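You operate a simulated robot arm through the tools that you are given. There is no shell and no other tool.

You run a simulated robot arm. Do the job below in one go: nothing can be reset, and whatever is moved stays where it is left.

JOB
Put the brown filter on the top of the scan table. Put the green box set from the top of the scan table on the blue rubber mat. Take the green air card and put it in the blue order tote. Take the white cup and leave it on the free patch of the repair bench. Put the blue lamp on the top of the ball table away on the open end of the barrier platform. Take the yellow reflector and leave it on top of the orange stud block. Fetch the yellow torch and stand it on the white card on the top of the picking table. Do these in any order. Set down upright: brown filter, white cup, blue lamp, yellow torch.

The check looks at the end state, three seconds after you hand in, the way a careful person would. Anything else that was tipped, shoved, dropped, spilled or broken makes it a failure.

ROBOT AND FRAMES
A 7-joint arm with a two-finger parallel gripper on a trunk, on a base that drives. Base frame: it is fixed to the floor where the robot stands at the start and does not move with it; the origin is under the middle of the robot, x ahead of it, y to its left, z up; the surface under the hand at the start is at about z = 860. Lengths are in mm, angles in rad, forces in N, time in s.
With the tool pointing down near the work surface it reaches from about 280 to 720 mm from the robot's upright axis, wherever it stands. Its first joint turns from -2.897 to 2.897 rad. Places, roughly: blue lamp (12x8x32 cm) [-10700, 800, 800]; blue order tote [-7250, 8250, 750]; blue rubber mat (26x24 cm) [520, 4100, 860]; brown filter (4x4x6 cm) [500, 100, 900]; free patch of the repair bench (15x26 cm) [-1400, 8640, 860]; green air card [-4000, 8750, 750]; green box set [500, 2250, 750]; open end of the barrier platform [-4900, 4700, 500]; orange stud block (6x9x4 cm) [-10700, 1200, 800]; top of the scan table (44x24 cm) [600, 2340, 620]; white card [-6250, 8250, 750]; white cup (7x7x9 cm) [-4000, 8900, 800]; yellow reflector (6x2x8 cm) [-10600, 1000, 800]; yellow torch (5x5x15 cm) [-5100, 8900, 800]. Payload 1.57 kg.
Tool frame: the origin (TCP) lies between the finger pads and is the grasp point; the fingertips stand 30 mm ahead of it; z points along the fingers, y is the line along which they close. The gripper opens to 80 mm. The fingers are 17 mm wide and 12 mm thick; the gripper's body (40 by 82 mm) begins 80 mm behind the TCP.
Orientation is that of the tool frame in the base frame, as a unit quaternion [x, y, z, w]. With the fingers straight down and closing along the base's y, the tool's x points along the base's -x, its y along +y and its z along -z.

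CONTROLS
- The arm moves only by the tool servo_tool. Its argument "increments" is a list that holds one entry, the list of rows, each a list of 7 numbers: the shift along the tool's x, y, z in m, then the turn, a rotation vector about the tool's x, y, z in rad, then the opening, from 0 (shut) to 1 (fully open). In form: [[[dx, dy, dz, wx, wy, wz, hand], ...]]. A call has 1 to 20 rows; each row is the pose to reach, as a shift and turn from the pose commanded when the call began, along the tool's axes at that moment. Rows are played at 5 a second. More than 50 mm and 0.15 rad between two rows, or a gripper value outside its range, and nothing of the call is played. A pose out of reach is approached as far as the arm can. The call stops where the force on the tool passes 40 N (or 10 N more than at its start, if that is more) or the arm is blocked; 0.2 s more then pass. The fingers move at their own pace (about 72 mm/s each) and stop on an object; they squeeze with about 32 N. The grip force told is the motor's: it shows also when the fingers shut on nothing. Time passes only in rows, and 0.2 s behind the last, so rows that repeat a pose let the fingers close. The reply holds the time, the measured pose of the TCP, the force on the tool along the base axes, the opening and the grip force, in the units named above and with some noise, with the torque about the TCP (base axes, N m) and any sound that the robot's microphone picked up.
- Cameras (640 x 400 px; columns grow to the right, rows downward): "scene" is now at [2.4, 142.5, 1404.4]; the picture's right is [0.03, -1.00, 0.00], its down [-0.46, -0.01, -0.89] and it looks along [0.89, 0.03, -0.46] (base axes); focal length 284 px, centre (320, 200). "wrist" rides on the gripper at [72, -7, -122] in the tool frame; the picture's right is [0.09, 1.00, 0.00], its down [-0.84, 0.08, -0.54] and it looks along [-0.54, 0.05, 0.84] (tool axes); focal length 238 px, centre (320, 200).
- snapshot(camera): a new picture of that camera. It takes no simulated time.
- lift_body(by): slides the trunk up (or, below 0, down) by that many mm; the arm and the scene camera ride with it, the base frame stays. It gives what a move gives, with no picture.
- base_move(legs): drives the robot by 1 to 6 legs, each [ahead, left, turn to the left] in mm, mm and rad, along the robot's own axes; the way and the turn of a leg run together, so that a leg with both is an arc; at most 1500 mm and 3.142 rad a leg. The arm and the cameras ride along, it lands a little off, and it stops where it bumps. It gives what a move gives.
- aim_head(pan, tilt): turns the head with the scene camera to pan (to the left, within 1.501 rad either way) and tilt (down, from -0.506 to 1.204), counted from straight ahead of the robot. It gives what a move gives.
- locate(camera, pixels): for up to 12 pixels [column, row] of the newest picture of that camera ("zoom" is the newest enlarged one), the place [x, y, z] in the base frame of the surface seen there, good to about 2 mm. It takes no simulated time.
- close_up(camera, box): a new picture of the part [left, top, right, bottom] of that camera's present view, enlarged. It takes no simulated time.
- hand_in(): hands the job in; it is judged then, once.

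Unless the task says otherwise, let go and move clear before handing in.

The tools are called after ">>>" as a command line: name --argument value ..., lists and objects as JSON in quotes. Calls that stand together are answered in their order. servo_tool: Moves the arm, as the interface text tells. Its arguments: {"type":"object","properties":{"increments":{"type":"array","items":{"type":"array","items":{"type":"array","items":{"type":"number"}}}}},"required":["increments"]} The other tools are called the same way: lift_body (by) slides the trunk up or down; base_move (legs) drives the base; aim_head (pan, tilt) turns the head that bears the scene camera; snapshot (camera) takes a picture; locate (camera, pixels) gives the place of the surface under pixels of a picture; close_up (camera, box) takes an enlarged picture of a part of a camera's view; hand_in () hands the job in.

At the start:

```text
time_s: 0.0
eef_pos: [384.5, 146.9, 1159.5]
ee_rot: [0.001, 1.0, -0.002, -0.003]
contact_force: [0.1, 0.2, -0.4]
wrist_torque: [0.0, 0.0, -0.02]
finger_gap: 79.9
grip_force: 0.0
trunk travel left (down, up): [-50.0, 65.0]
robot x, y, heading: [-0.1, 1.9, 0.003]
head pan, tilt: [0.265, 0.791]
```

scene: 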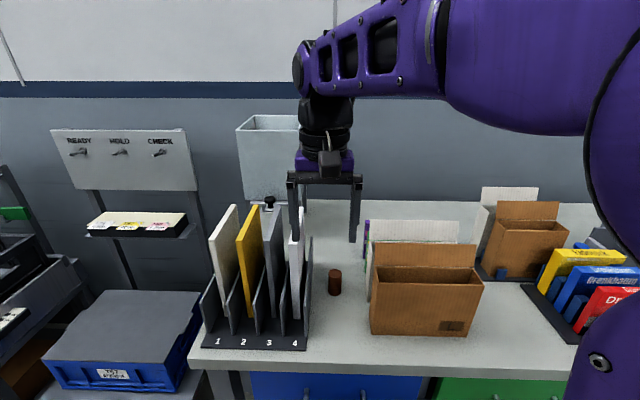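
wrist: 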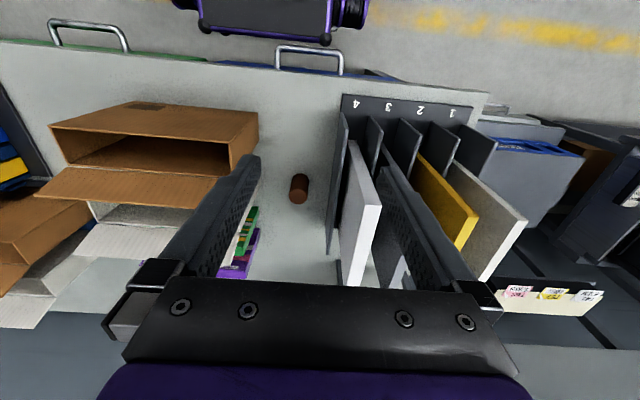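

The scene picture shows the brown filter at about pixel (335, 283), between the slotted rack and the cardboard box. I'll take a close look and locate it.

>>> close_up --camera "scene" --box '[190, 180, 510, 380]'

>>> locate --camera "scene" --pixels '[[335, 271], [335, 282], [335, 294], [329, 282], [341, 282], [350, 320], [305, 250], [310, 310], [371, 290], [372, 325]]'

>>> locate --camera "wrist" --pixels '[[299, 182], [299, 195], [328, 245], [345, 140], [258, 150], [350, 145], [240, 220], [237, 245]]'

```text
2.00 times, centred on (350, 280) of scene
```

zoom: 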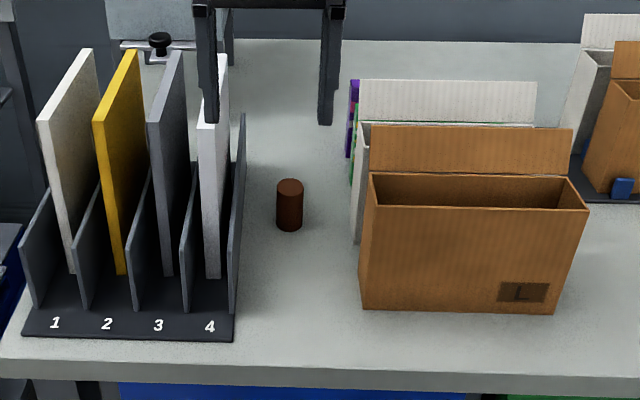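

```text
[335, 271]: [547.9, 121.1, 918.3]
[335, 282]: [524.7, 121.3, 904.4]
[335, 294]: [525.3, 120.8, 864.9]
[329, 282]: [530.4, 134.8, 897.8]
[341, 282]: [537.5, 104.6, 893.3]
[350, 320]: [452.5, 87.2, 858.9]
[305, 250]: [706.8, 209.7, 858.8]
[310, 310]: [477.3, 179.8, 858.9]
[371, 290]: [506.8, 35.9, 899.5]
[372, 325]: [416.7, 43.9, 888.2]
```

```text
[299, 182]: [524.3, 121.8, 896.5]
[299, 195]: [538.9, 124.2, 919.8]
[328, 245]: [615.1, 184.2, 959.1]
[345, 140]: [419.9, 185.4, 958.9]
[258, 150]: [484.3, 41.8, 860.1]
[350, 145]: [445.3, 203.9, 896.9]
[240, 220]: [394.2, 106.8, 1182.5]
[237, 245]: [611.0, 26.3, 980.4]
```

The filter's axis is near (540, 121) with its top at z≈919; the rack's right wall is at y≈184 and the box at y≈44. I'll check the panel heights in slot 4 and the box height before descending.

>>> locate --camera "zoom" --pixels '[[212, 130], [225, 60], [243, 118], [236, 305], [290, 183], [290, 226], [278, 205], [302, 205], [365, 130], [355, 85], [362, 240], [366, 180]]'

>>> close_up --camera "wrist" --box '[200, 100, 400, 280]'

```text
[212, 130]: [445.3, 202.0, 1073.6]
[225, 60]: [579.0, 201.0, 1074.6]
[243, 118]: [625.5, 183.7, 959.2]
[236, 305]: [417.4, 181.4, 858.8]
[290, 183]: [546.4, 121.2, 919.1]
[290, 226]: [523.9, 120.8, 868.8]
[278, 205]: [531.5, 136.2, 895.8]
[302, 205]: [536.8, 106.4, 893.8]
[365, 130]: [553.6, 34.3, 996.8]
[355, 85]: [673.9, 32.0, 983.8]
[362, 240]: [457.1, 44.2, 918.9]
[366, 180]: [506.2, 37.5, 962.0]
```

```text
2.22 times, centred on (300, 190) of wrist
```

zoom: 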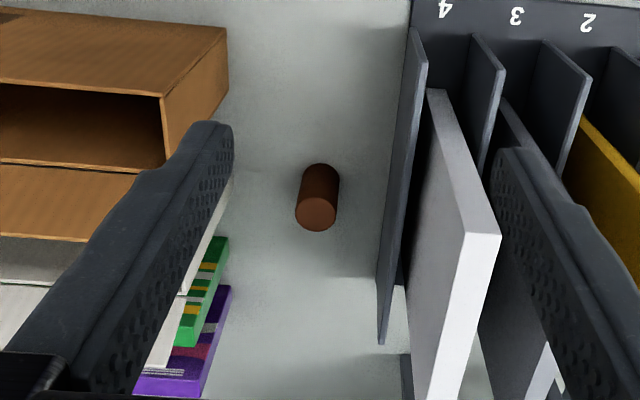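

Panel 4 tops out at z≈1074 with its face at y≈195, and the box edge is at y≈44, so a straight descent at (540, 121) has room on both sides. I'll move above the filter and go down to z≈965.

>>> servo_tool --increments '[[[-0.039, -0.007, 0, 0, 0, 0, 1], [-0.078, -0.013, 0, 0, 0, 0, 1], [-0.117, -0.02, 0, 0, 0, 0, 1], [-0.156, -0.026, 0, 0, 0, 0, 1], [-0.156, -0.026, 0.04, 0, 0, 0, 1], [-0.156, -0.026, 0.08, 0, 0, 0, 1], [-0.156, -0.026, 0.12, 0, 0, 0, 1], [-0.156, -0.026, 0.16, 0, 0, 0, 1], [-0.156, -0.026, 0.195, 0, 0, 0, 1], [-0.156, -0.026, 0.195, 0, 0, 0, 1]]]'

>>> snapshot --camera "wrist"

>>> snapshot --camera "scene"

```text
time_s: 2.2
eef_pos: [538.2, 119.5, 960.8]
ee_rot: [-0.001, 1.0, -0.003, -0.003]
contact_force: [-0.2, -0.6, 0.6]
wrist_torque: [0.0, 0.03, 0.02]
finger_gap: 79.8
grip_force: 0.1
trunk travel left (down, up): [-50.0, 65.0]
robot x, y, heading: [0.4, -4.0, -0.003]
head pan, tilt: [0.265, 0.791]
```

```text
taken
```

wrist: 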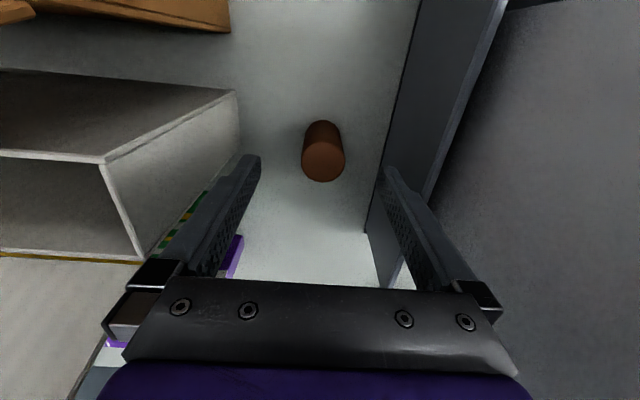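

```text
taken
```

scene: 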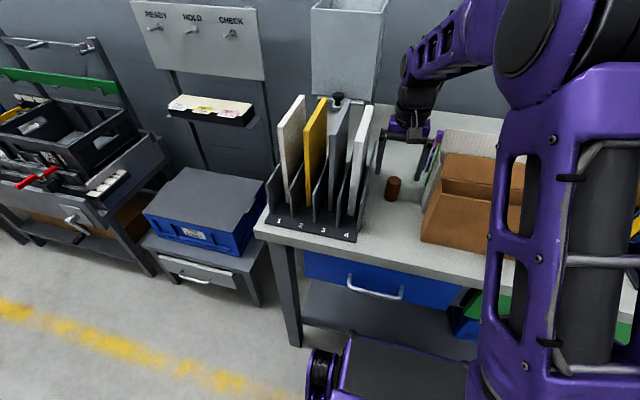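

The wrist picture shows the filter at (322, 150), between the fingers. The scene picture is taken from a changed viewpoint, so I'll check locate on both before descending.

>>> locate --camera "scene" --pixels '[[394, 180], [394, 195], [330, 235], [280, 215], [205, 200], [345, 140], [320, 50], [400, 345]]'

>>> locate --camera "wrist" --pixels '[[323, 165], [303, 160], [344, 160], [322, 130], [250, 160], [390, 172]]'

```text
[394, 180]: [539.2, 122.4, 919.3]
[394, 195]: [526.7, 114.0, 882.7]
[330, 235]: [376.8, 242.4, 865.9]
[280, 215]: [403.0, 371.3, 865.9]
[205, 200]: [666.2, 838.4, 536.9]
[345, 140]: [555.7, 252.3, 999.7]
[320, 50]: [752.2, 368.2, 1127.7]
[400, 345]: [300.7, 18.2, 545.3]
```

```text
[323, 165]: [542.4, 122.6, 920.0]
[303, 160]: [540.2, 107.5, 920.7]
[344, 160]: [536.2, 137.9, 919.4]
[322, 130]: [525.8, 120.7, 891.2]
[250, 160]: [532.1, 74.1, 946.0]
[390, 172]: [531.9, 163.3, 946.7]
```

The filter's top spans y 107.5–138 with its centre near (540, 122.7). I'll shift 3 mm, narrow the opening slightly, descend to z≈894 and close.

>>> servo_tool --increments '[[[-0.002, 0.003, 0.02, 0, 0, 0, 0.8], [-0.002, 0.003, 0.045, 0, 0, 0, 0.8], [-0.002, 0.003, 0.066, 0, 0, 0, 0.8], [-0.002, 0.003, 0.066, 0, 0, 0, 0], [-0.002, 0.003, 0.066, 0, 0, 0, 0], [-0.002, 0.003, 0.066, 0, 0, 0, 0], [-0.002, 0.003, 0.066, 0, 0, 0, 0]]]'

```text
time_s: 3.8
eef_pos: [541.2, 125.6, 897.8]
ee_rot: [0.001, 1.0, -0.002, -0.003]
contact_force: [-1.0, 0.1, 0.0]
wrist_torque: [-0.01, -0.01, -0.03]
finger_gap: 32.3
grip_force: 31.7
trunk travel left (down, up): [-50.0, 65.0]
robot x, y, heading: [3.8, 3.9, -0.002]
head pan, tilt: [0.265, 0.791]
```

The fingers stopped at 32.3 mm with 31.7 N, so the filter is held. I'll lift straight up above the panel tops and draw the arm back.

>>> servo_tool --increments '[[[0, 0, -0.03, 0, 0, 0, 0], [0, 0, -0.07, 0, 0, 0, 0], [0, 0, -0.11, 0, 0, 0, 0], [0, 0, -0.15, 0, 0, 0, 0], [0, 0, -0.19, 0, 0, 0, 0], [0, 0, -0.23, 0, 0, 0, 0], [0, 0, -0.265, 0, 0, 0, 0], [0.04, 0, -0.265, 0, 0, 0, 0], [0.08, 0, -0.265, 0, 0, 0, 0], [0.12, 0, -0.265, 0, 0, 0, 0], [0.155, 0, -0.265, 0, 0, 0, 0], [0.155, 0, -0.265, 0, 0, 0, 0]]]'

>>> aim_head --pan 1.3 --tilt 0.5

>>> snapshot --camera "scene"

>>> snapshot --camera "wrist"

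```text
time_s: 6.4
eef_pos: [390.5, 125.5, 1152.7]
ee_rot: [0.0, 1.0, -0.005, -0.015]
contact_force: [-1.6, 0.0, 0.0]
wrist_torque: [-0.02, -0.03, -0.02]
finger_gap: 32.5
grip_force: 32.6
trunk travel left (down, up): [-50.0, 65.0]
robot x, y, heading: [4.3, -1.4, 0.002]
head pan, tilt: [0.265, 0.791]
```

```text
time_s: 7.7
eef_pos: [390.0, 126.4, 1160.9]
ee_rot: [0.0, 1.0, -0.003, -0.005]
contact_force: [0.1, 0.5, 0.2]
wrist_torque: [0.05, 0.0, -0.01]
finger_gap: 32.6
grip_force: 31.6
trunk travel left (down, up): [-50.0, 65.0]
robot x, y, heading: [-0.9, -2.8, -0.003]
head pan, tilt: [1.3, 0.499]
```

```text
taken
```

scene: 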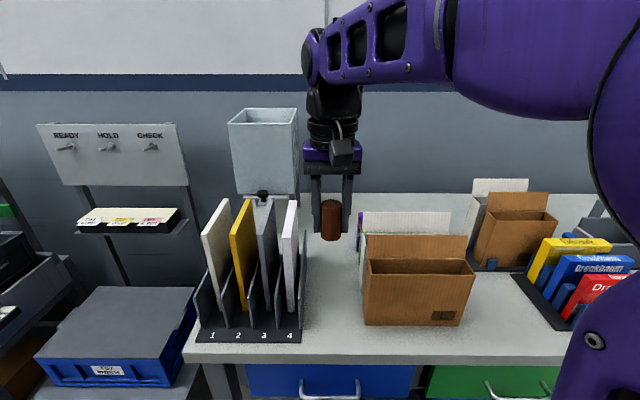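

```text
taken
```

wrist: 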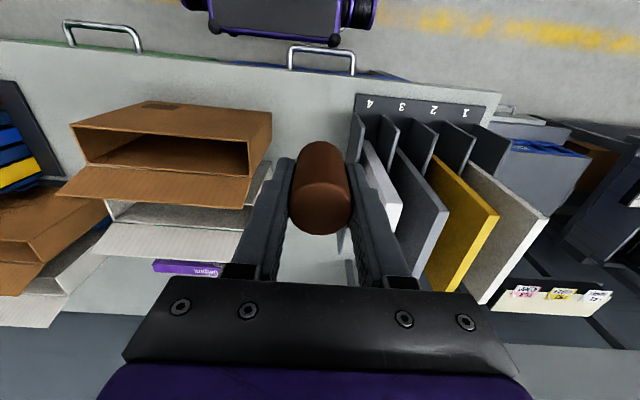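

The filter is held upright between the fingers in the wrist view. The scene picture looks as if taken with the old pan, so I'll take it again.

>>> snapshot --camera "scene"

```text
taken
```

scene: 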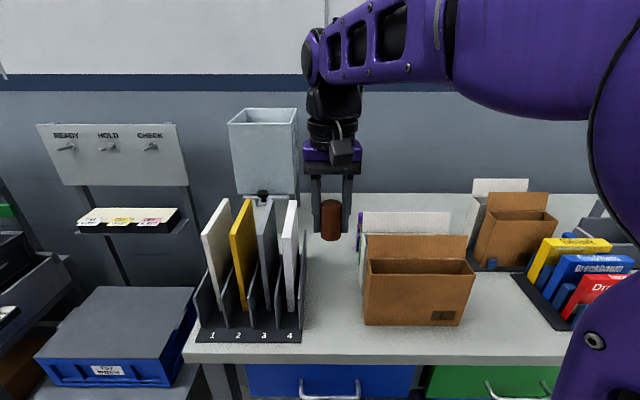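

The head reads pan 1.3 but the picture at (320, 200) still faces the bench. I'll turn the head again and compare.

>>> aim_head --pan 1.5 --tilt 0.6

```text
time_s: 8.4
eef_pos: [388.5, 125.8, 1160.8]
ee_rot: [0.0, 1.0, -0.003, -0.004]
contact_force: [0.3, 0.2, -0.1]
wrist_torque: [0.0, -0.01, -0.03]
finger_gap: 32.4
grip_force: 32.2
trunk travel left (down, up): [-50.0, 65.0]
robot x, y, heading: [-2.6, -1.8, -0.008]
head pan, tilt: [1.499, 0.6]
```

>>> snapshot --camera "scene"

```text
taken
```

scene: 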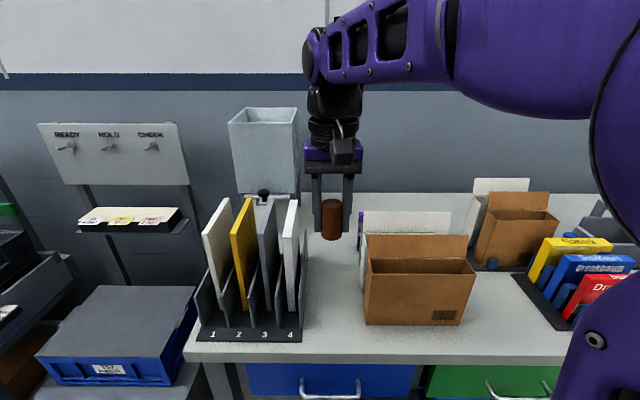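

The view did not change between pan 1.3 and 1.5. I'll locate known points in this picture to work out where the camera really points.

>>> locate --camera "scene" --pixels '[[332, 205], [415, 285], [250, 335], [115, 340], [410, 380], [150, 140], [335, 350], [600, 245]]'

>>> close_up --camera "scene" --box '[0, 0, 640, 400]'

```text
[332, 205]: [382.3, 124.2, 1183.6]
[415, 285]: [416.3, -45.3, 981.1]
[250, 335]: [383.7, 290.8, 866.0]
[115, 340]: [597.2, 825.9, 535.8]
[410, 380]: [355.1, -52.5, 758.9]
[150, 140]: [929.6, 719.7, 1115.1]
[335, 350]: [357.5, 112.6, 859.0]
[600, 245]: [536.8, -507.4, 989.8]
```

```text
1.00 times, centred on (320, 200) of scene (not enlarged: the box is as wide or as high as the picture)
```

zoom: 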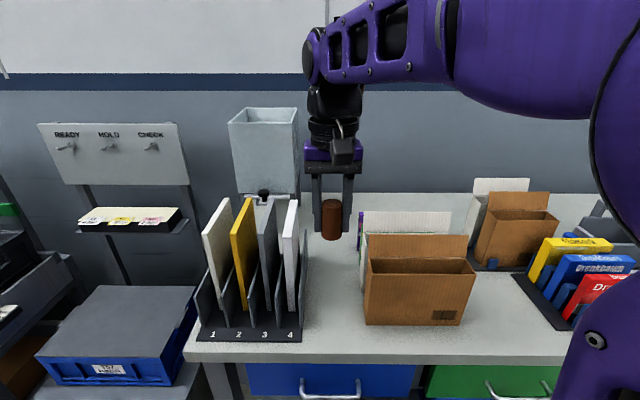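

This picture's geometry corresponds to a camera looking nearly straight ahead (pan≈0, tilt≈0.48) in spite of the 1.5 reading. I'll test the head with a different command.

>>> aim_head --pan 0.8 --tilt 0.8

>>> servo_tool --increments '[[[0, 0, 0, 0, 0, 0, 0], [0, 0, 0, 0, 0, 0, 0]]]'

>>> snapshot --camera "scene"

```text
time_s: 9.5
eef_pos: [388.5, 125.9, 1160.6]
ee_rot: [0.0, 1.0, -0.003, -0.005]
contact_force: [-0.8, -0.1, -1.1]
wrist_torque: [0.01, 0.0, 0.01]
finger_gap: 32.4
grip_force: 32.6
trunk travel left (down, up): [-50.0, 65.0]
robot x, y, heading: [3.0, -1.2, 0.0]
head pan, tilt: [0.799, 0.799]
```

```text
time_s: 10.1
eef_pos: [388.1, 125.3, 1160.9]
ee_rot: [0.0, 1.0, -0.002, -0.005]
contact_force: [0.2, -0.5, -1.4]
wrist_torque: [-0.01, -0.04, -0.01]
finger_gap: 32.6
grip_force: 32.4
trunk travel left (down, up): [-50.0, 65.0]
robot x, y, heading: [-0.8, -1.2, -0.0]
head pan, tilt: [0.799, 0.799]
```

```text
taken
```

scene: 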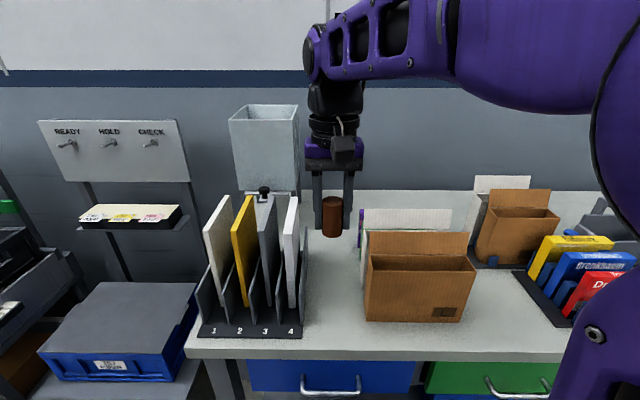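

The view again stayed put (rack at (250, 330)) although pan reads 0.8. I'll try the original head angles and see whether the earlier wide view returns.

>>> aim_head --pan 0.265 --tilt 0.791

>>> snapshot --camera "scene"

```text
time_s: 11.1
eef_pos: [388.3, 125.9, 1159.6]
ee_rot: [0.0, 1.0, -0.002, -0.005]
contact_force: [0.5, -0.8, -0.8]
wrist_torque: [0.0, -0.01, 0.0]
finger_gap: 32.4
grip_force: 32.4
trunk travel left (down, up): [-50.0, 65.0]
robot x, y, heading: [0.6, -0.7, 0.0]
head pan, tilt: [0.265, 0.791]
```

```text
taken
```

scene: 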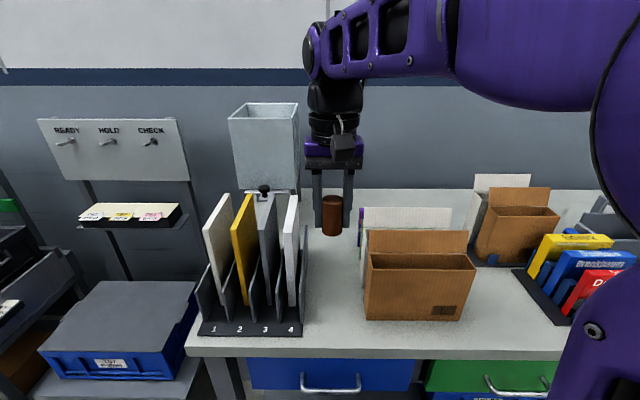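

The view still sits near pan 0/tilt 0.48 with a slight drift of a few rows. The one odd view came right after a wrist picture, so I'll repeat that order.

>>> snapshot --camera "wrist"

>>> snapshot --camera "scene"

```text
taken
```

wrist: 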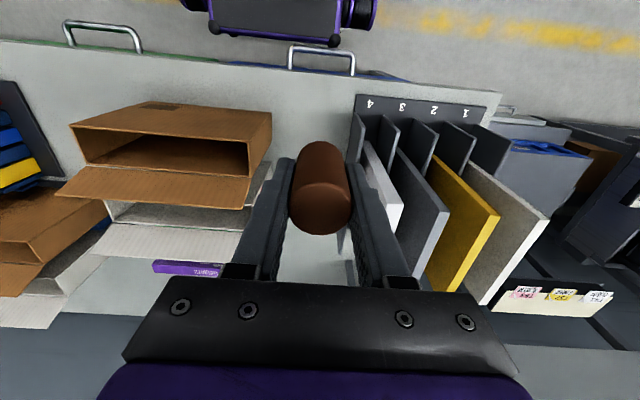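

```text
taken
```

scene: 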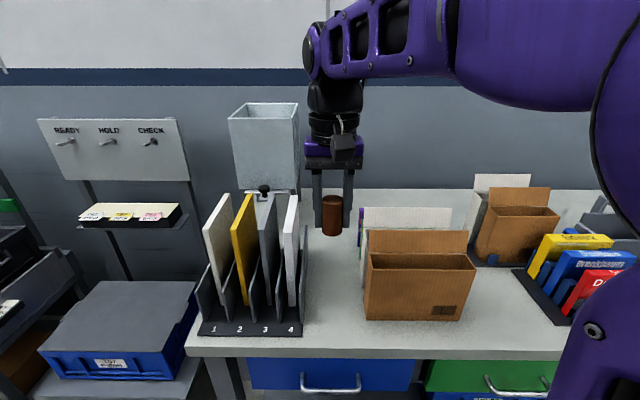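

Order makes no difference. I'll test whether the view depends on the arm pose by retracting the hand 60 mm and then taking both a scene picture and its pose from known points.

>>> servo_tool --increments '[[[0.03, 0, -0.01, 0, 0, 0, 0], [0.06, 0, -0.02, 0, 0, 0, 0], [0.06, 0, -0.02, 0, 0, 0, 0], [0.06, 0, -0.02, 0, 0, 0, 0]]]'

>>> snapshot --camera "scene"

```text
time_s: 12.1
eef_pos: [330.1, 126.4, 1179.7]
ee_rot: [0.0, 1.0, -0.003, -0.007]
contact_force: [0.7, 0.5, -0.1]
wrist_torque: [-0.01, 0.03, -0.02]
finger_gap: 32.4
grip_force: 32.0
trunk travel left (down, up): [-50.0, 65.0]
robot x, y, heading: [-0.5, -1.4, -0.002]
head pan, tilt: [0.265, 0.791]
```

```text
taken
```

scene: 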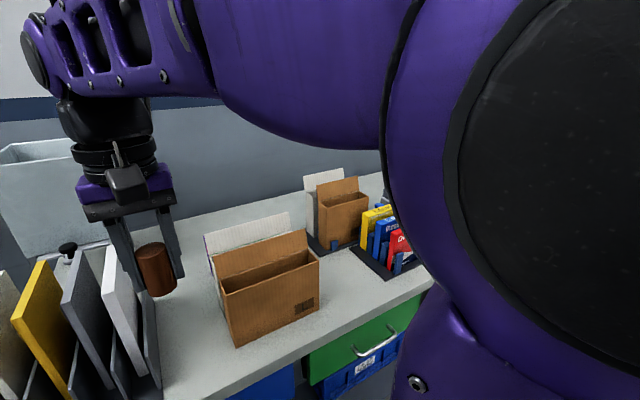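

Now the view has panned right (the box label "L" moved from (443, 312) to (303, 307)) although I only moved the arm. I'll locate points to get the camera pose, and take another picture after a head command.

>>> locate --camera "scene" --pixels '[[300, 308], [250, 330], [150, 265], [60, 170], [340, 195], [370, 340], [240, 230], [90, 290]]'

>>> aim_head --pan 0.0 --tilt 0.5

>>> snapshot --camera "scene"

```text
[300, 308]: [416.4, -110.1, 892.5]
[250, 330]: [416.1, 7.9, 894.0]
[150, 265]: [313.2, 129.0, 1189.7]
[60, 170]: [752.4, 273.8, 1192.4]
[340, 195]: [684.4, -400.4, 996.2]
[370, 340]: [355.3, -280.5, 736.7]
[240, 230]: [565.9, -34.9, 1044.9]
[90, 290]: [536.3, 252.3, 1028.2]
```

```text
time_s: 12.8
eef_pos: [330.8, 125.2, 1179.7]
ee_rot: [0.001, 1.0, -0.002, -0.006]
contact_force: [0.2, 0.3, -0.1]
wrist_torque: [-0.01, -0.04, -0.01]
finger_gap: 32.5
grip_force: 32.1
trunk travel left (down, up): [-50.0, 65.0]
robot x, y, heading: [0.5, 0.1, 0.002]
head pan, tilt: [0.0, 0.499]
```

```text
taken
```

scene: 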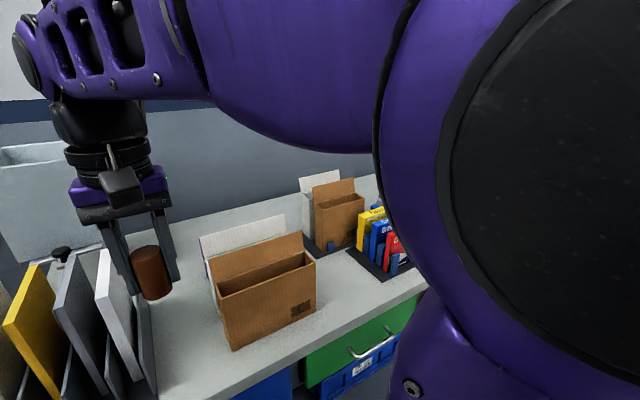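

The camera now looks toward pan≈-0.6 and did not follow the head command. I'll move the arm back out by 60 mm to see whether the view is tied to the arm pose.

>>> servo_tool --increments '[[[-0.03, 0, 0.01, 0, 0, 0, 0], [-0.06, 0, 0.02, 0, 0, 0, 0], [-0.06, 0, 0.02, 0, 0, 0, 0], [-0.06, 0, 0.02, 0, 0, 0, 0]]]'

>>> snapshot --camera "scene"

```text
time_s: 13.8
eef_pos: [389.3, 124.2, 1161.5]
ee_rot: [0.0, 1.0, -0.002, -0.001]
contact_force: [-0.8, 0.5, -0.1]
wrist_torque: [-0.01, -0.01, -0.01]
finger_gap: 32.4
grip_force: 31.9
trunk travel left (down, up): [-50.0, 65.0]
robot x, y, heading: [-0.8, -1.5, 0.0]
head pan, tilt: [0.0, 0.499]
```

```text
taken
```

scene: 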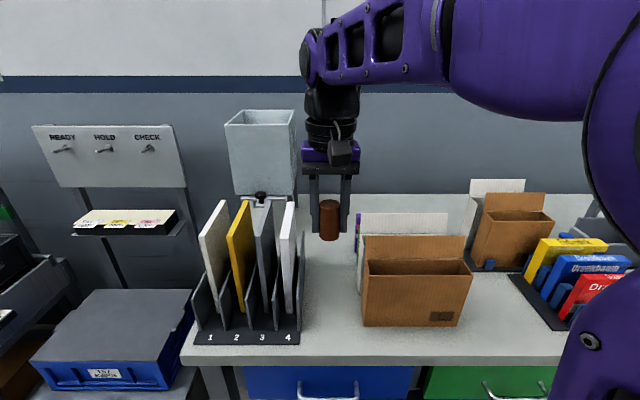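

The view came back when the arm went back out, so the view is tied to the arm pose; when extended it matched the head reading. I'll extend the arm further at this height and aim the head left to see if the head follows then.

>>> servo_tool --increments '[[[-0.04, 0, 0, 0, 0, 0, 0], [-0.08, 0, 0, 0, 0, 0, 0], [-0.12, 0, 0, 0, 0, 0, 0], [-0.15, 0, 0, 0, 0, 0, 0], [-0.15, 0, 0, 0, 0, 0, 0]]]'

>>> aim_head --pan 0.9 --tilt 0.6

>>> snapshot --camera "scene"

```text
time_s: 15.0
eef_pos: [539.6, 124.6, 1163.7]
ee_rot: [0.0, 1.0, -0.001, -0.002]
contact_force: [0.1, -0.5, -0.1]
wrist_torque: [0.01, 0.01, -0.02]
finger_gap: 32.5
grip_force: 32.0
trunk travel left (down, up): [-50.0, 65.0]
robot x, y, heading: [-2.0, 0.2, 0.001]
head pan, tilt: [0.0, 0.499]
```

```text
time_s: 16.2
eef_pos: [539.0, 125.3, 1163.8]
ee_rot: [0.0, 1.0, -0.002, -0.003]
contact_force: [-0.5, -0.3, -0.2]
wrist_torque: [0.01, -0.04, -0.02]
finger_gap: 32.4
grip_force: 31.7
trunk travel left (down, up): [-50.0, 65.0]
robot x, y, heading: [-1.9, -3.0, 0.003]
head pan, tilt: [0.901, 0.6]
```

```text
taken
```

scene: 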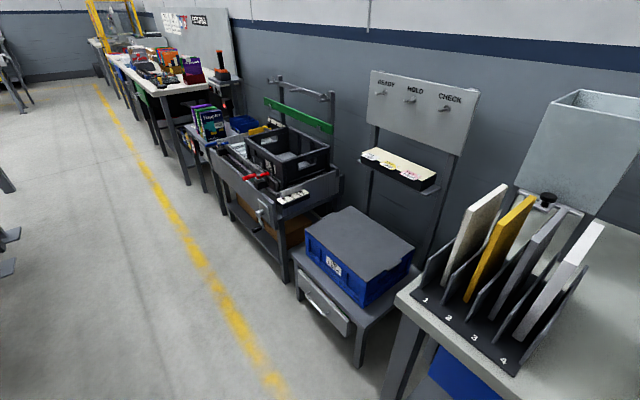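

With the arm extended the head follows: the view now looks left along the row of benches, with a table holding green/purple boxes near (210, 125). I'll zoom there and locate the key surfaces.

>>> close_up --camera "scene" --box '[80, 0, 340, 200]'

>>> locate --camera "scene" --pixels '[[190, 250], [130, 170], [275, 380], [240, 215], [285, 270], [218, 195], [188, 180], [205, 145], [240, 120], [340, 330]]'

```text
2.00 times, centred on (210, 100) of scene
```

zoom: 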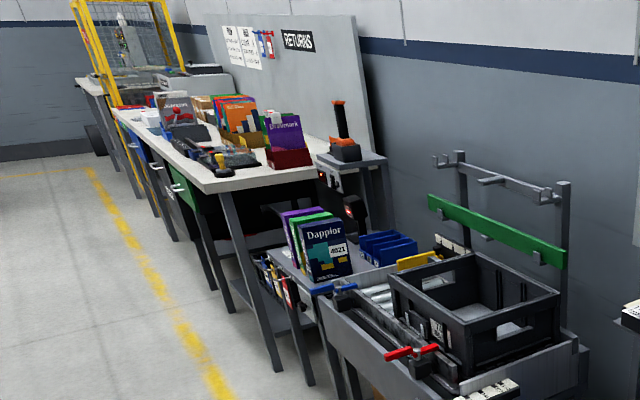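

```text
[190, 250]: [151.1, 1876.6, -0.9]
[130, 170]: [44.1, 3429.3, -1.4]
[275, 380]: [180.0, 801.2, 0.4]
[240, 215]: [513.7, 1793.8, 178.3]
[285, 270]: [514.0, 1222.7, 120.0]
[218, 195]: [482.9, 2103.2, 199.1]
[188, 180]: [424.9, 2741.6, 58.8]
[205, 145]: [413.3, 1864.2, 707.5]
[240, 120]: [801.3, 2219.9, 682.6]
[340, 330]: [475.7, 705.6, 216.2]
```

The zoom shows the scan table with a small stack of boxed sets (purple, green, navy) at zoom (315, 245). I'll locate those points and the table extents.

>>> locate --camera "zoom" --pixels '[[325, 225], [315, 275], [345, 270], [300, 215], [310, 212], [285, 240], [385, 260], [330, 288], [300, 262], [345, 335], [340, 295], [265, 205]]'

>>> close_up --camera "scene" --box '[170, 80, 300, 180]'

```text
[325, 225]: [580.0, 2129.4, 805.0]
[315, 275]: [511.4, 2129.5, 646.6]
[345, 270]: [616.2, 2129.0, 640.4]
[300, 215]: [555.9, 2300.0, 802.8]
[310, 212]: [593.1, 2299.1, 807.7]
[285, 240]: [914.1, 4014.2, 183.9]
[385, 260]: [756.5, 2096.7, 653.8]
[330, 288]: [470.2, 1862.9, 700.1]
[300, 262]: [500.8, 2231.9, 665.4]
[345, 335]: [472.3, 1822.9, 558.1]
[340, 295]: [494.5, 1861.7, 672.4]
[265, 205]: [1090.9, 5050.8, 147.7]
```

```text
4.00 times, centred on (235, 130) of scene
```

zoom: 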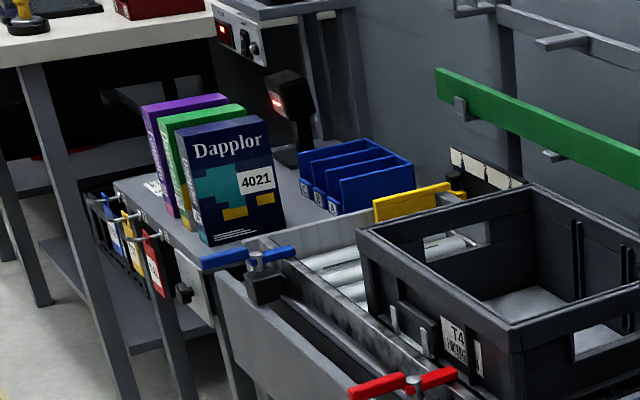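

The green box is the middle of three boxes standing on the scan table (y≈2130–2300, top z≈805). I'll retract the arm over the bench, clear of the 1074 mm panels, and strafe left to y≈2300 in two legs.

>>> servo_tool --increments '[[[0.04, 0, 0, 0, 0, 0, 0], [0.08, 0, 0, 0, 0, 0, 0], [0.12, 0, 0, 0, 0, 0, 0], [0.16, 0, 0, 0, 0, 0, 0], [0.16, 0, 0, 0, 0, 0, 0]]]'

>>> base_move --legs '[[-60, 0, 0], [0, 1200, 0], [0, 1100, 0]]'

>>> snapshot --camera "scene"

>>> snapshot --camera "wrist"

```text
time_s: 17.6
eef_pos: [389.9, 125.4, 1118.0]
ee_rot: [0.002, 0.998, -0.015, -0.062]
contact_force: [0.3, 0.7, -0.3]
wrist_torque: [0.03, -0.01, 0.03]
finger_gap: 32.3
grip_force: 32.3
trunk travel left (down, up): [-50.0, 65.0]
robot x, y, heading: [-5.0, -2.6, -0.0]
head pan, tilt: [0.901, 0.6]
stopped in row 5: the arm was blocked; the commanded pose is now the measured one
```

```text
time_s: 40.4
eef_pos: [330.9, 2422.8, 1115.9]
ee_rot: [0.0, 0.998, -0.015, -0.06]
contact_force: [0.0, 0.2, 0.3]
wrist_torque: [-0.02, -0.01, 0.04]
finger_gap: 32.7
grip_force: 31.9
trunk travel left (down, up): [-50.0, 65.0]
robot x, y, heading: [-58.6, 2296.7, 0.009]
head pan, tilt: [0.901, 0.6]
```

```text
taken
```

scene: 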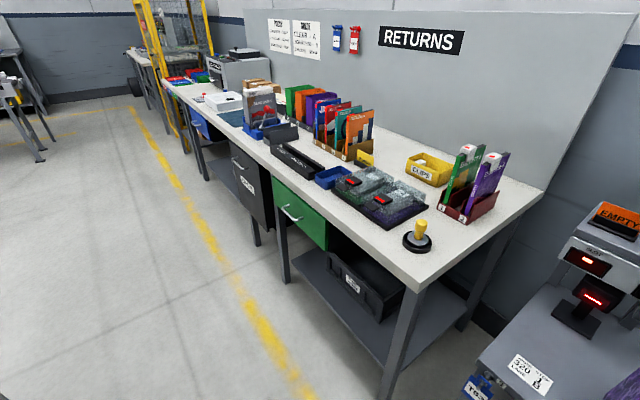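

```text
taken
```

wrist: 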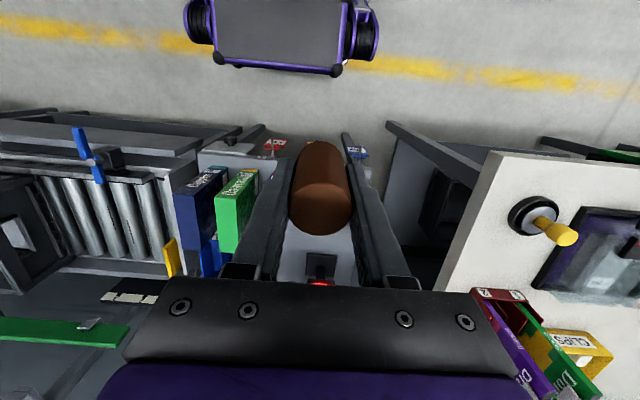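

The retract ended blocked and tilted (the arm met the head camera), so I'll keep the arm at x offsets over about 430 mm from now on. I'm now in front of the scan table; I'll extend the arm, straighten the tool (turn -0.12 about its y), and aim the head down at the table.

>>> servo_tool --increments '[[[-0.03, 0, -0.01, -0.006, -0.024, 0, 0], [-0.066, 0, -0.02, -0.012, -0.048, 0, 0], [-0.1, -0.001, -0.03, -0.018, -0.072, 0, 0], [-0.133, -0.001, -0.04, -0.024, -0.096, 0, 0], [-0.165, -0.001, -0.05, -0.03, -0.12, 0, 0], [-0.165, -0.001, -0.05, -0.03, -0.12, 0, 0]]]'

>>> aim_head --pan 0.1 --tilt 0.85

>>> snapshot --camera "scene"

>>> snapshot --camera "wrist"

```text
time_s: 41.8
eef_pos: [501.8, 2423.1, 1148.2]
ee_rot: [0.0, 1.0, 0.0, 0.0]
contact_force: [-0.4, 0.0, -0.6]
wrist_torque: [-0.02, 0.04, 0.05]
finger_gap: 32.3
grip_force: 32.3
trunk travel left (down, up): [-50.0, 65.0]
robot x, y, heading: [-54.1, 2295.0, 0.005]
head pan, tilt: [0.901, 0.6]
```

```text
time_s: 42.9
eef_pos: [501.7, 2422.3, 1147.7]
ee_rot: [0.0, 1.0, 0.0, 0.0]
contact_force: [0.5, -0.1, -0.2]
wrist_torque: [-0.01, -0.02, 0.01]
finger_gap: 32.5
grip_force: 31.6
trunk travel left (down, up): [-50.0, 65.0]
robot x, y, heading: [-58.3, 2296.0, 0.003]
head pan, tilt: [0.099, 0.85]
```

```text
taken
```

scene: 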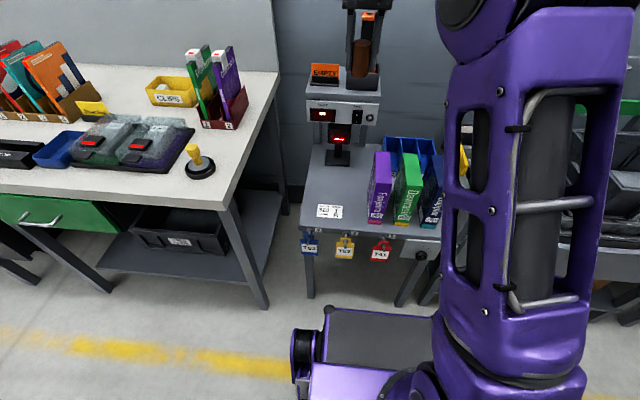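

```text
taken
```

wrist: 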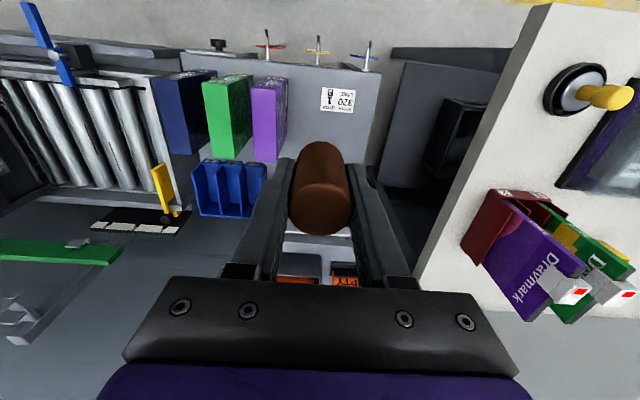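

The head now follows; the scan table is at (350, 180) with the three boxes at (380–430, 190), a label at (328, 211) and a scanner at (338, 145). I'll zoom in and locate the free surface.

>>> close_up --camera "scene" --box '[280, 60, 480, 260]'

>>> locate --camera "scene" --pixels '[[305, 225], [305, 160], [330, 185], [350, 200], [355, 225], [400, 240], [360, 165], [312, 130], [338, 160], [377, 222], [385, 160], [408, 165]]'

```text
2.00 times, centred on (380, 160) of scene
```

zoom: 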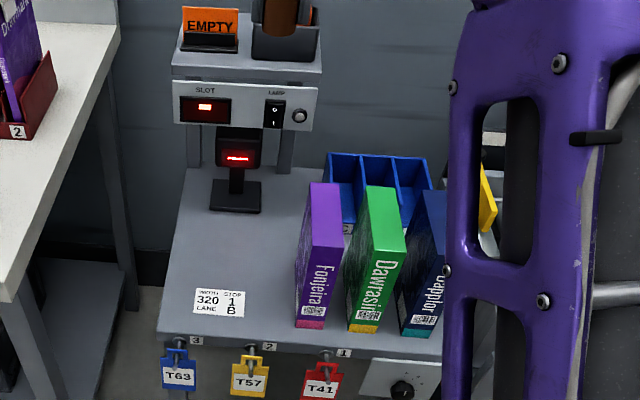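

```text
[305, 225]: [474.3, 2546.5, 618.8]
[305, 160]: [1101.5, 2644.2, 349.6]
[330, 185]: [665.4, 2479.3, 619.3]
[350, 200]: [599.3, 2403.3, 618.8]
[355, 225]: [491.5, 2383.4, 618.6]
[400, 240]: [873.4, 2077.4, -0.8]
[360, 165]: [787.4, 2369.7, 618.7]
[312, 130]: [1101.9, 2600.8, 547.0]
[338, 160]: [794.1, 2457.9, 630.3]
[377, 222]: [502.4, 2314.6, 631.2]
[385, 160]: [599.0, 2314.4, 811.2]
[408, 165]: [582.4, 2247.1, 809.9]
```

The free table surface (z≈619) around (610, 2430) lies between the label and the scanner, clear of the purple box at y≈2335. I'll drive 80 mm ahead for reach, then check the device heights in front of the hand.

>>> base_move --legs '[[80, 0, 0]]'

>>> snapshot --camera "scene"

>>> close_up --camera "scene" --box '[280, 60, 480, 260]'

```text
time_s: 44.0
eef_pos: [580.5, 2423.9, 1148.0]
ee_rot: [0.0, 1.0, 0.001, 0.0]
contact_force: [-0.1, 0.3, -0.8]
wrist_torque: [-0.02, -0.01, 0.01]
finger_gap: 32.6
grip_force: 32.3
trunk travel left (down, up): [-50.0, 65.0]
robot x, y, heading: [22.2, 2295.6, 0.002]
head pan, tilt: [0.099, 0.85]
```

```text
taken
```

scene: 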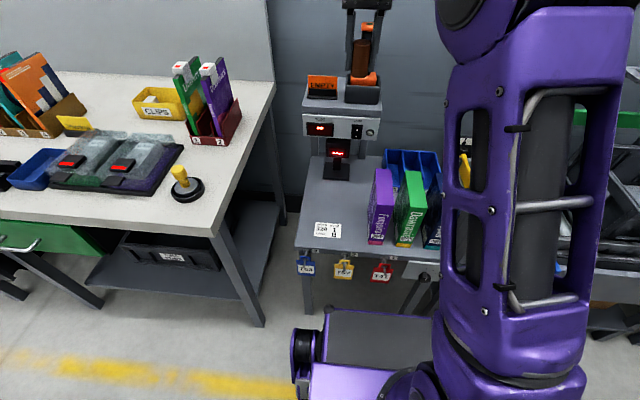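

```text
2.00 times, centred on (380, 160) of scene
```

zoom: 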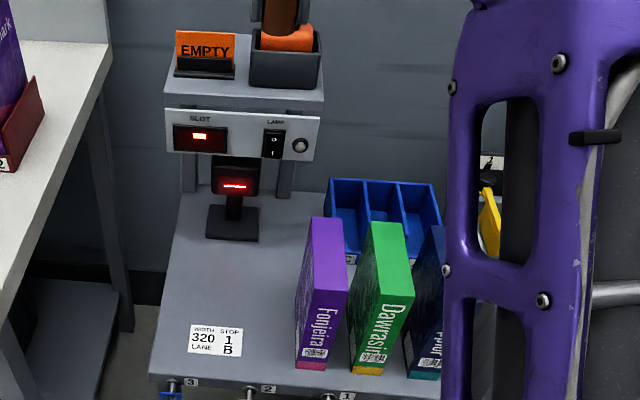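

>>> locate --camera "zoom" --pixels '[[314, 222], [340, 222], [345, 290], [318, 285], [366, 227], [402, 227], [408, 282], [380, 285], [245, 290], [245, 340], [232, 185], [240, 135]]'

>>> locate --camera "wrist" --pixels '[[210, 90], [243, 85], [255, 90], [285, 90], [275, 155], [225, 145], [215, 100], [320, 150], [340, 140]]'

```text
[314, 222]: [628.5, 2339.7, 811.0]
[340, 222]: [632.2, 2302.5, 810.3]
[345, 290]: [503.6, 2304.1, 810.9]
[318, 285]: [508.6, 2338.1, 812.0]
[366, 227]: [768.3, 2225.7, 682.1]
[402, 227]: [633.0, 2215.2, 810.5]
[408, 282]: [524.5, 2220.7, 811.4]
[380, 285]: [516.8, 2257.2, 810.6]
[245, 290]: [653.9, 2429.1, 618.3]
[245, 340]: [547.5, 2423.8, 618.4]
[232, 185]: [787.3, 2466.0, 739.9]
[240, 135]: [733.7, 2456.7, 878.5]
```

```text
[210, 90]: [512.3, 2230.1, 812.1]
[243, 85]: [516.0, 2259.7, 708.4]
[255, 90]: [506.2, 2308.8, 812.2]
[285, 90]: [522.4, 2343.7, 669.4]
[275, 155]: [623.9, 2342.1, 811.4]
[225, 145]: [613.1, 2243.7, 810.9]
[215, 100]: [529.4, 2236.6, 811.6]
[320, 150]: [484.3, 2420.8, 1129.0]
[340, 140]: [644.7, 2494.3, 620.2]
```

The purple box's near-left face is y≈2340, green spans y≈2217–2259, and the overhead device panel begins at x≈734. I'll set the filter at (600, 2415), first going down to z≈700.

>>> servo_tool --increments '[[[-0.01, -0.005, 0.03, 0, 0, 0, 0], [-0.0195, -0.009, 0.07, 0, 0, 0, 0], [-0.0195, -0.009, 0.11, 0, 0, 0, 0], [-0.0195, -0.009, 0.15, 0, 0, 0, 0], [-0.0195, -0.009, 0.19, 0, 0, 0, 0], [-0.0195, -0.009, 0.23, 0, 0, 0, 0], [-0.0195, -0.009, 0.27, 0, 0, 0, 0], [-0.0195, -0.009, 0.31, 0, 0, 0, 0], [-0.0195, -0.009, 0.35, 0, 0, 0, 0], [-0.0195, -0.009, 0.39, 0, 0, 0, 0], [-0.0195, -0.009, 0.42, 0, 0, 0, 0], [-0.0195, -0.009, 0.44, 0, 0, 0, 0], [-0.0195, -0.009, 0.44, 0, 0, 0, 0]]]'

>>> snapshot --camera "scene"

>>> snapshot --camera "wrist"

```text
time_s: 46.8
eef_pos: [600.3, 2414.8, 707.1]
ee_rot: [0.0, 1.0, 0.001, 0.0]
contact_force: [0.5, 0.1, -0.4]
wrist_torque: [0.0, -0.04, 0.01]
finger_gap: 32.4
grip_force: 31.5
trunk travel left (down, up): [-50.0, 65.0]
robot x, y, heading: [23.4, 2296.0, 0.006]
head pan, tilt: [0.099, 0.85]
```

```text
taken
```

scene: 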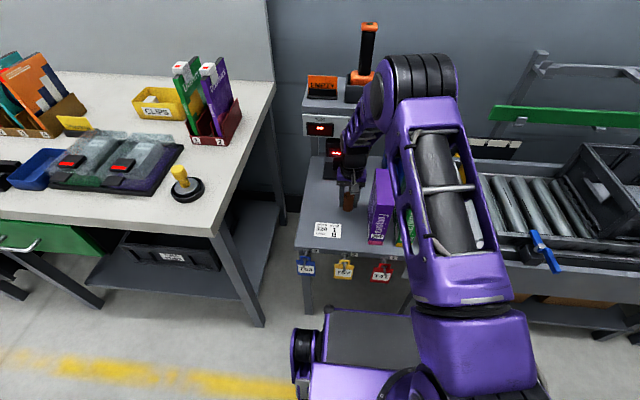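

```text
taken
```

wrist: 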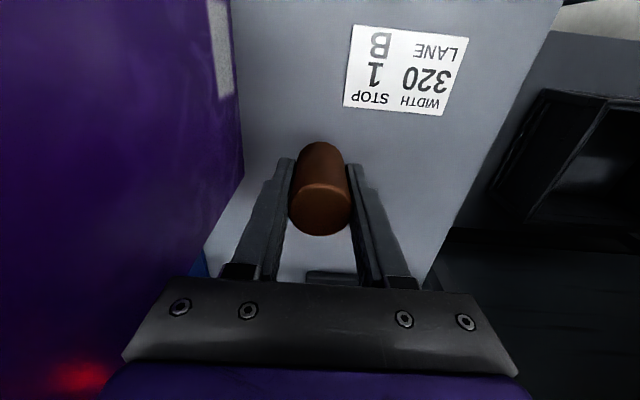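

Filter hovers at TCP z=707 with no contact force; its bottom is about 49 mm over the table. I'll lower 48 mm gently and check the force.

>>> servo_tool --increments '[[[0, 0, 0.02, 0, 0, 0, 0], [0, 0, 0.038, 0, 0, 0, 0], [0, 0, 0.045, 0, 0, 0, 0], [0, 0, 0.048, 0, 0, 0, 0], [0, 0, 0.048, 0, 0, 0, 0]]]'

>>> snapshot --camera "wrist"

```text
time_s: 48.0
eef_pos: [601.0, 2414.1, 661.0]
ee_rot: [0.001, 1.0, 0.001, 0.0]
contact_force: [0.5, 0.1, 0.1]
wrist_torque: [0.0, -0.01, 0.0]
finger_gap: 32.5
grip_force: 32.0
trunk travel left (down, up): [-50.0, 65.0]
robot x, y, heading: [18.6, 2295.1, 0.002]
head pan, tilt: [0.099, 0.85]
```

```text
taken
```

wrist: 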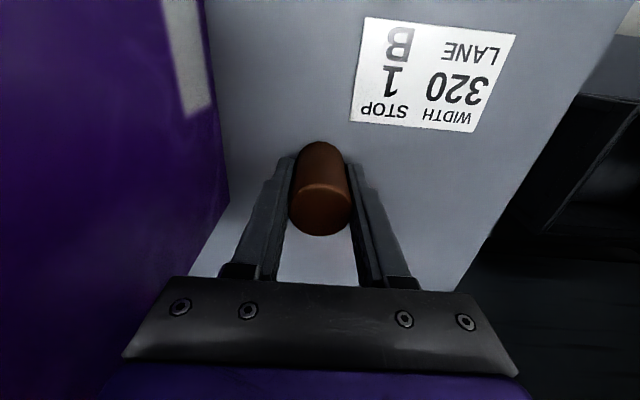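

Still no contact; by the grasp offset the bottom is about 2–3 mm above the table. I'll lower in 1 mm steps.

>>> servo_tool --increments '[[[0, 0, 0.001, 0, 0, 0, 0], [0, 0, 0.002, 0, 0, 0, 0], [0, 0, 0.003, 0, 0, 0, 0], [0, 0, 0.003, 0, 0, 0, 0]]]'

>>> locate --camera "wrist" --pixels '[[322, 215], [305, 210], [340, 210], [322, 150]]'

```text
time_s: 49.0
eef_pos: [600.8, 2414.6, 657.9]
ee_rot: [0.001, 1.0, 0.001, 0.0]
contact_force: [-0.7, 0.2, 0.2]
wrist_torque: [-0.02, 0.02, -0.03]
finger_gap: 32.6
grip_force: 32.1
trunk travel left (down, up): [-50.0, 65.0]
robot x, y, heading: [20.1, 2297.0, -0.0]
head pan, tilt: [0.099, 0.85]
```

```text
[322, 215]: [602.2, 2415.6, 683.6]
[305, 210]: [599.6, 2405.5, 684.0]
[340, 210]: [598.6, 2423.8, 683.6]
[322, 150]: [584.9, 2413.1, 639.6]
```

The filter's top read 683.7 at TCP 661, so the bottom is now about 1.5–2 mm up. I'll lower 2 mm more and then open.

>>> servo_tool --increments '[[[0, 0, 0.001, 0, 0, 0, 0], [0, 0, 0.002, 0, 0, 0, 0], [0, 0, 0.002, 0, 0, 0, 0]]]'

```text
time_s: 49.8
eef_pos: [600.6, 2415.0, 656.2]
ee_rot: [-0.001, 1.0, 0.001, 0.001]
contact_force: [-1.1, -0.8, 6.9]
wrist_torque: [-0.04, 0.1, 0.0]
finger_gap: 32.6
grip_force: 32.2
trunk travel left (down, up): [-50.0, 65.0]
robot x, y, heading: [24.0, 2295.3, 0.007]
head pan, tilt: [0.099, 0.85]
```

6.9 N upward means the filter stands on the table. I'll open and rise straight up.

>>> servo_tool --increments '[[[0, 0, 0, 0, 0, 0, 0.5], [0, 0, 0, 0, 0, 0, 0.75], [0, 0, 0, 0, 0, 0, 0.75], [0, 0, -0.02, 0, 0, 0, 0.75], [0, 0, -0.06, 0, 0, 0, 0.75], [0, 0, -0.1, 0, 0, 0, 0.75], [0, 0, -0.14, 0, 0, 0, 0.75], [0, 0, -0.18, 0, 0, 0, 0.75], [0, 0, -0.22, 0, 0, 0, 0.75], [0, 0, -0.26, 0, 0, 0, 0.75], [0, 0, -0.3, 0, 0, 0, 1], [0, 0, -0.3, 0, 0, 0, 1]]]'

>>> snapshot --camera "wrist"

>>> snapshot --camera "scene"

```text
time_s: 52.4
eef_pos: [600.6, 2414.1, 955.2]
ee_rot: [0.0, 1.0, 0.001, -0.001]
contact_force: [-0.1, -0.8, -0.2]
wrist_torque: [-0.01, 0.01, -0.06]
finger_gap: 79.9
grip_force: 0.0
trunk travel left (down, up): [-50.0, 65.0]
robot x, y, heading: [25.0, 2296.1, 0.003]
head pan, tilt: [0.099, 0.85]
```

```text
taken
```

wrist: 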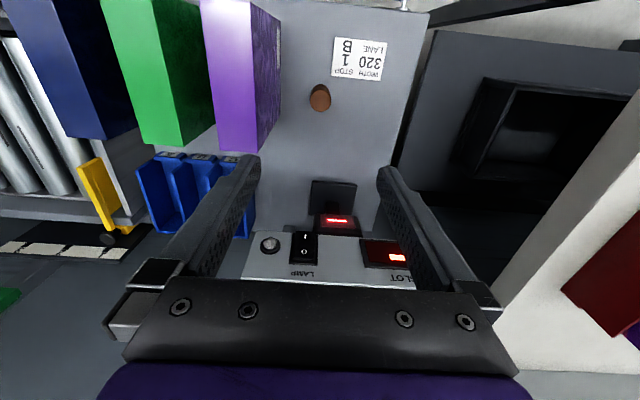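

```text
taken
```

scene: 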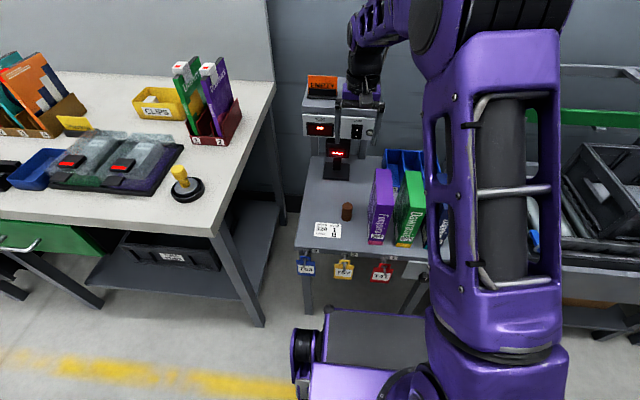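

The filter stands on the table at scene (347, 211) and wrist (320, 97). Next I'll move over the green box at about (570, 2238) and look straight down.

>>> servo_tool --increments '[[[0.01, -0.04, -0.01, 0, 0, 0, 1], [0.02, -0.08, -0.01, 0, 0, 0, 1], [0.03, -0.12, -0.01, 0, 0, 0, 1], [0.03, -0.155, -0.01, 0, 0, 0, 1], [0.03, -0.176, -0.01, 0, 0, 0, 1], [0.03, -0.176, -0.01, 0, 0, 0, 1]]]'

>>> snapshot --camera "wrist"

>>> snapshot --camera "scene"

```text
time_s: 53.8
eef_pos: [568.1, 2239.2, 964.1]
ee_rot: [0.001, 1.0, 0.001, 0.0]
contact_force: [-0.1, 0.4, -0.4]
wrist_torque: [0.01, 0.02, 0.01]
finger_gap: 80.0
grip_force: 0.1
trunk travel left (down, up): [-50.0, 65.0]
robot x, y, heading: [20.0, 2293.7, 0.005]
head pan, tilt: [0.099, 0.85]
```

```text
taken
```

wrist: 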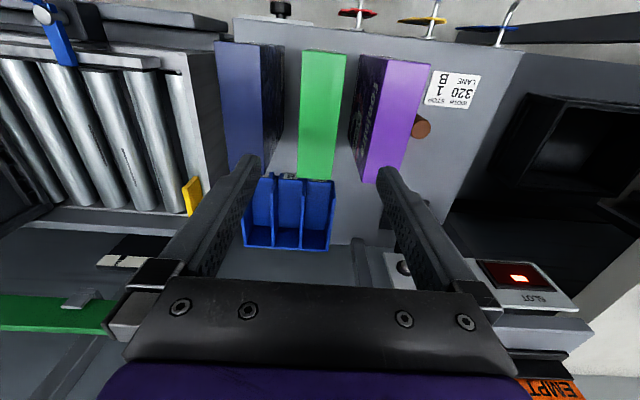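

```text
taken
```

scene: 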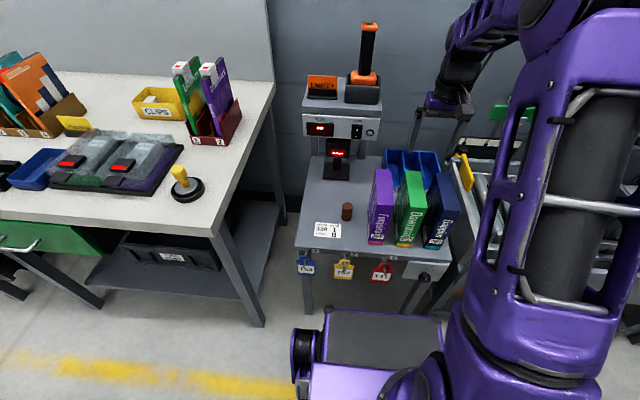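

>>> locate --camera "wrist" --pixels '[[304, 55], [342, 58], [300, 172], [328, 175], [314, 110], [255, 60], [266, 160], [362, 175], [386, 68], [222, 60], [425, 75], [404, 175]]'

>>> close_up --camera "wrist" --box '[200, 30, 440, 180]'

```text
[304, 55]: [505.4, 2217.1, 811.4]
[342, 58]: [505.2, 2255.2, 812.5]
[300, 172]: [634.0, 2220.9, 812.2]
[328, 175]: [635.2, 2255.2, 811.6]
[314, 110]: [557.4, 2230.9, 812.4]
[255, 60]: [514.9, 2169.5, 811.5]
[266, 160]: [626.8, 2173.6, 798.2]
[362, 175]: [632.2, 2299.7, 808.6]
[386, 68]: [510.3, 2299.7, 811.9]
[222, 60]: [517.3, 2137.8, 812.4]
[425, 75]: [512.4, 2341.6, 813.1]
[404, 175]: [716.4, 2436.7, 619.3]
```

```text
2.67 times, centred on (320, 105) of wrist
```

zoom: 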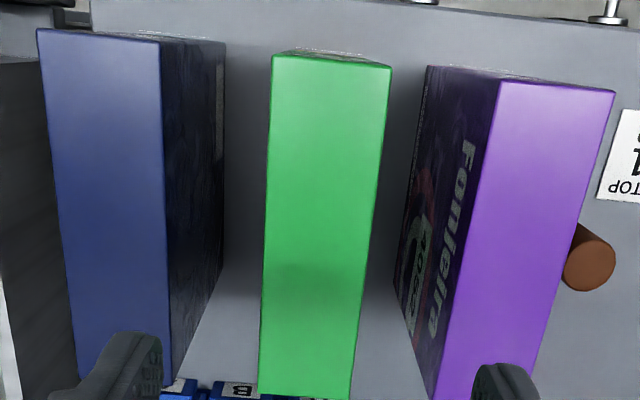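

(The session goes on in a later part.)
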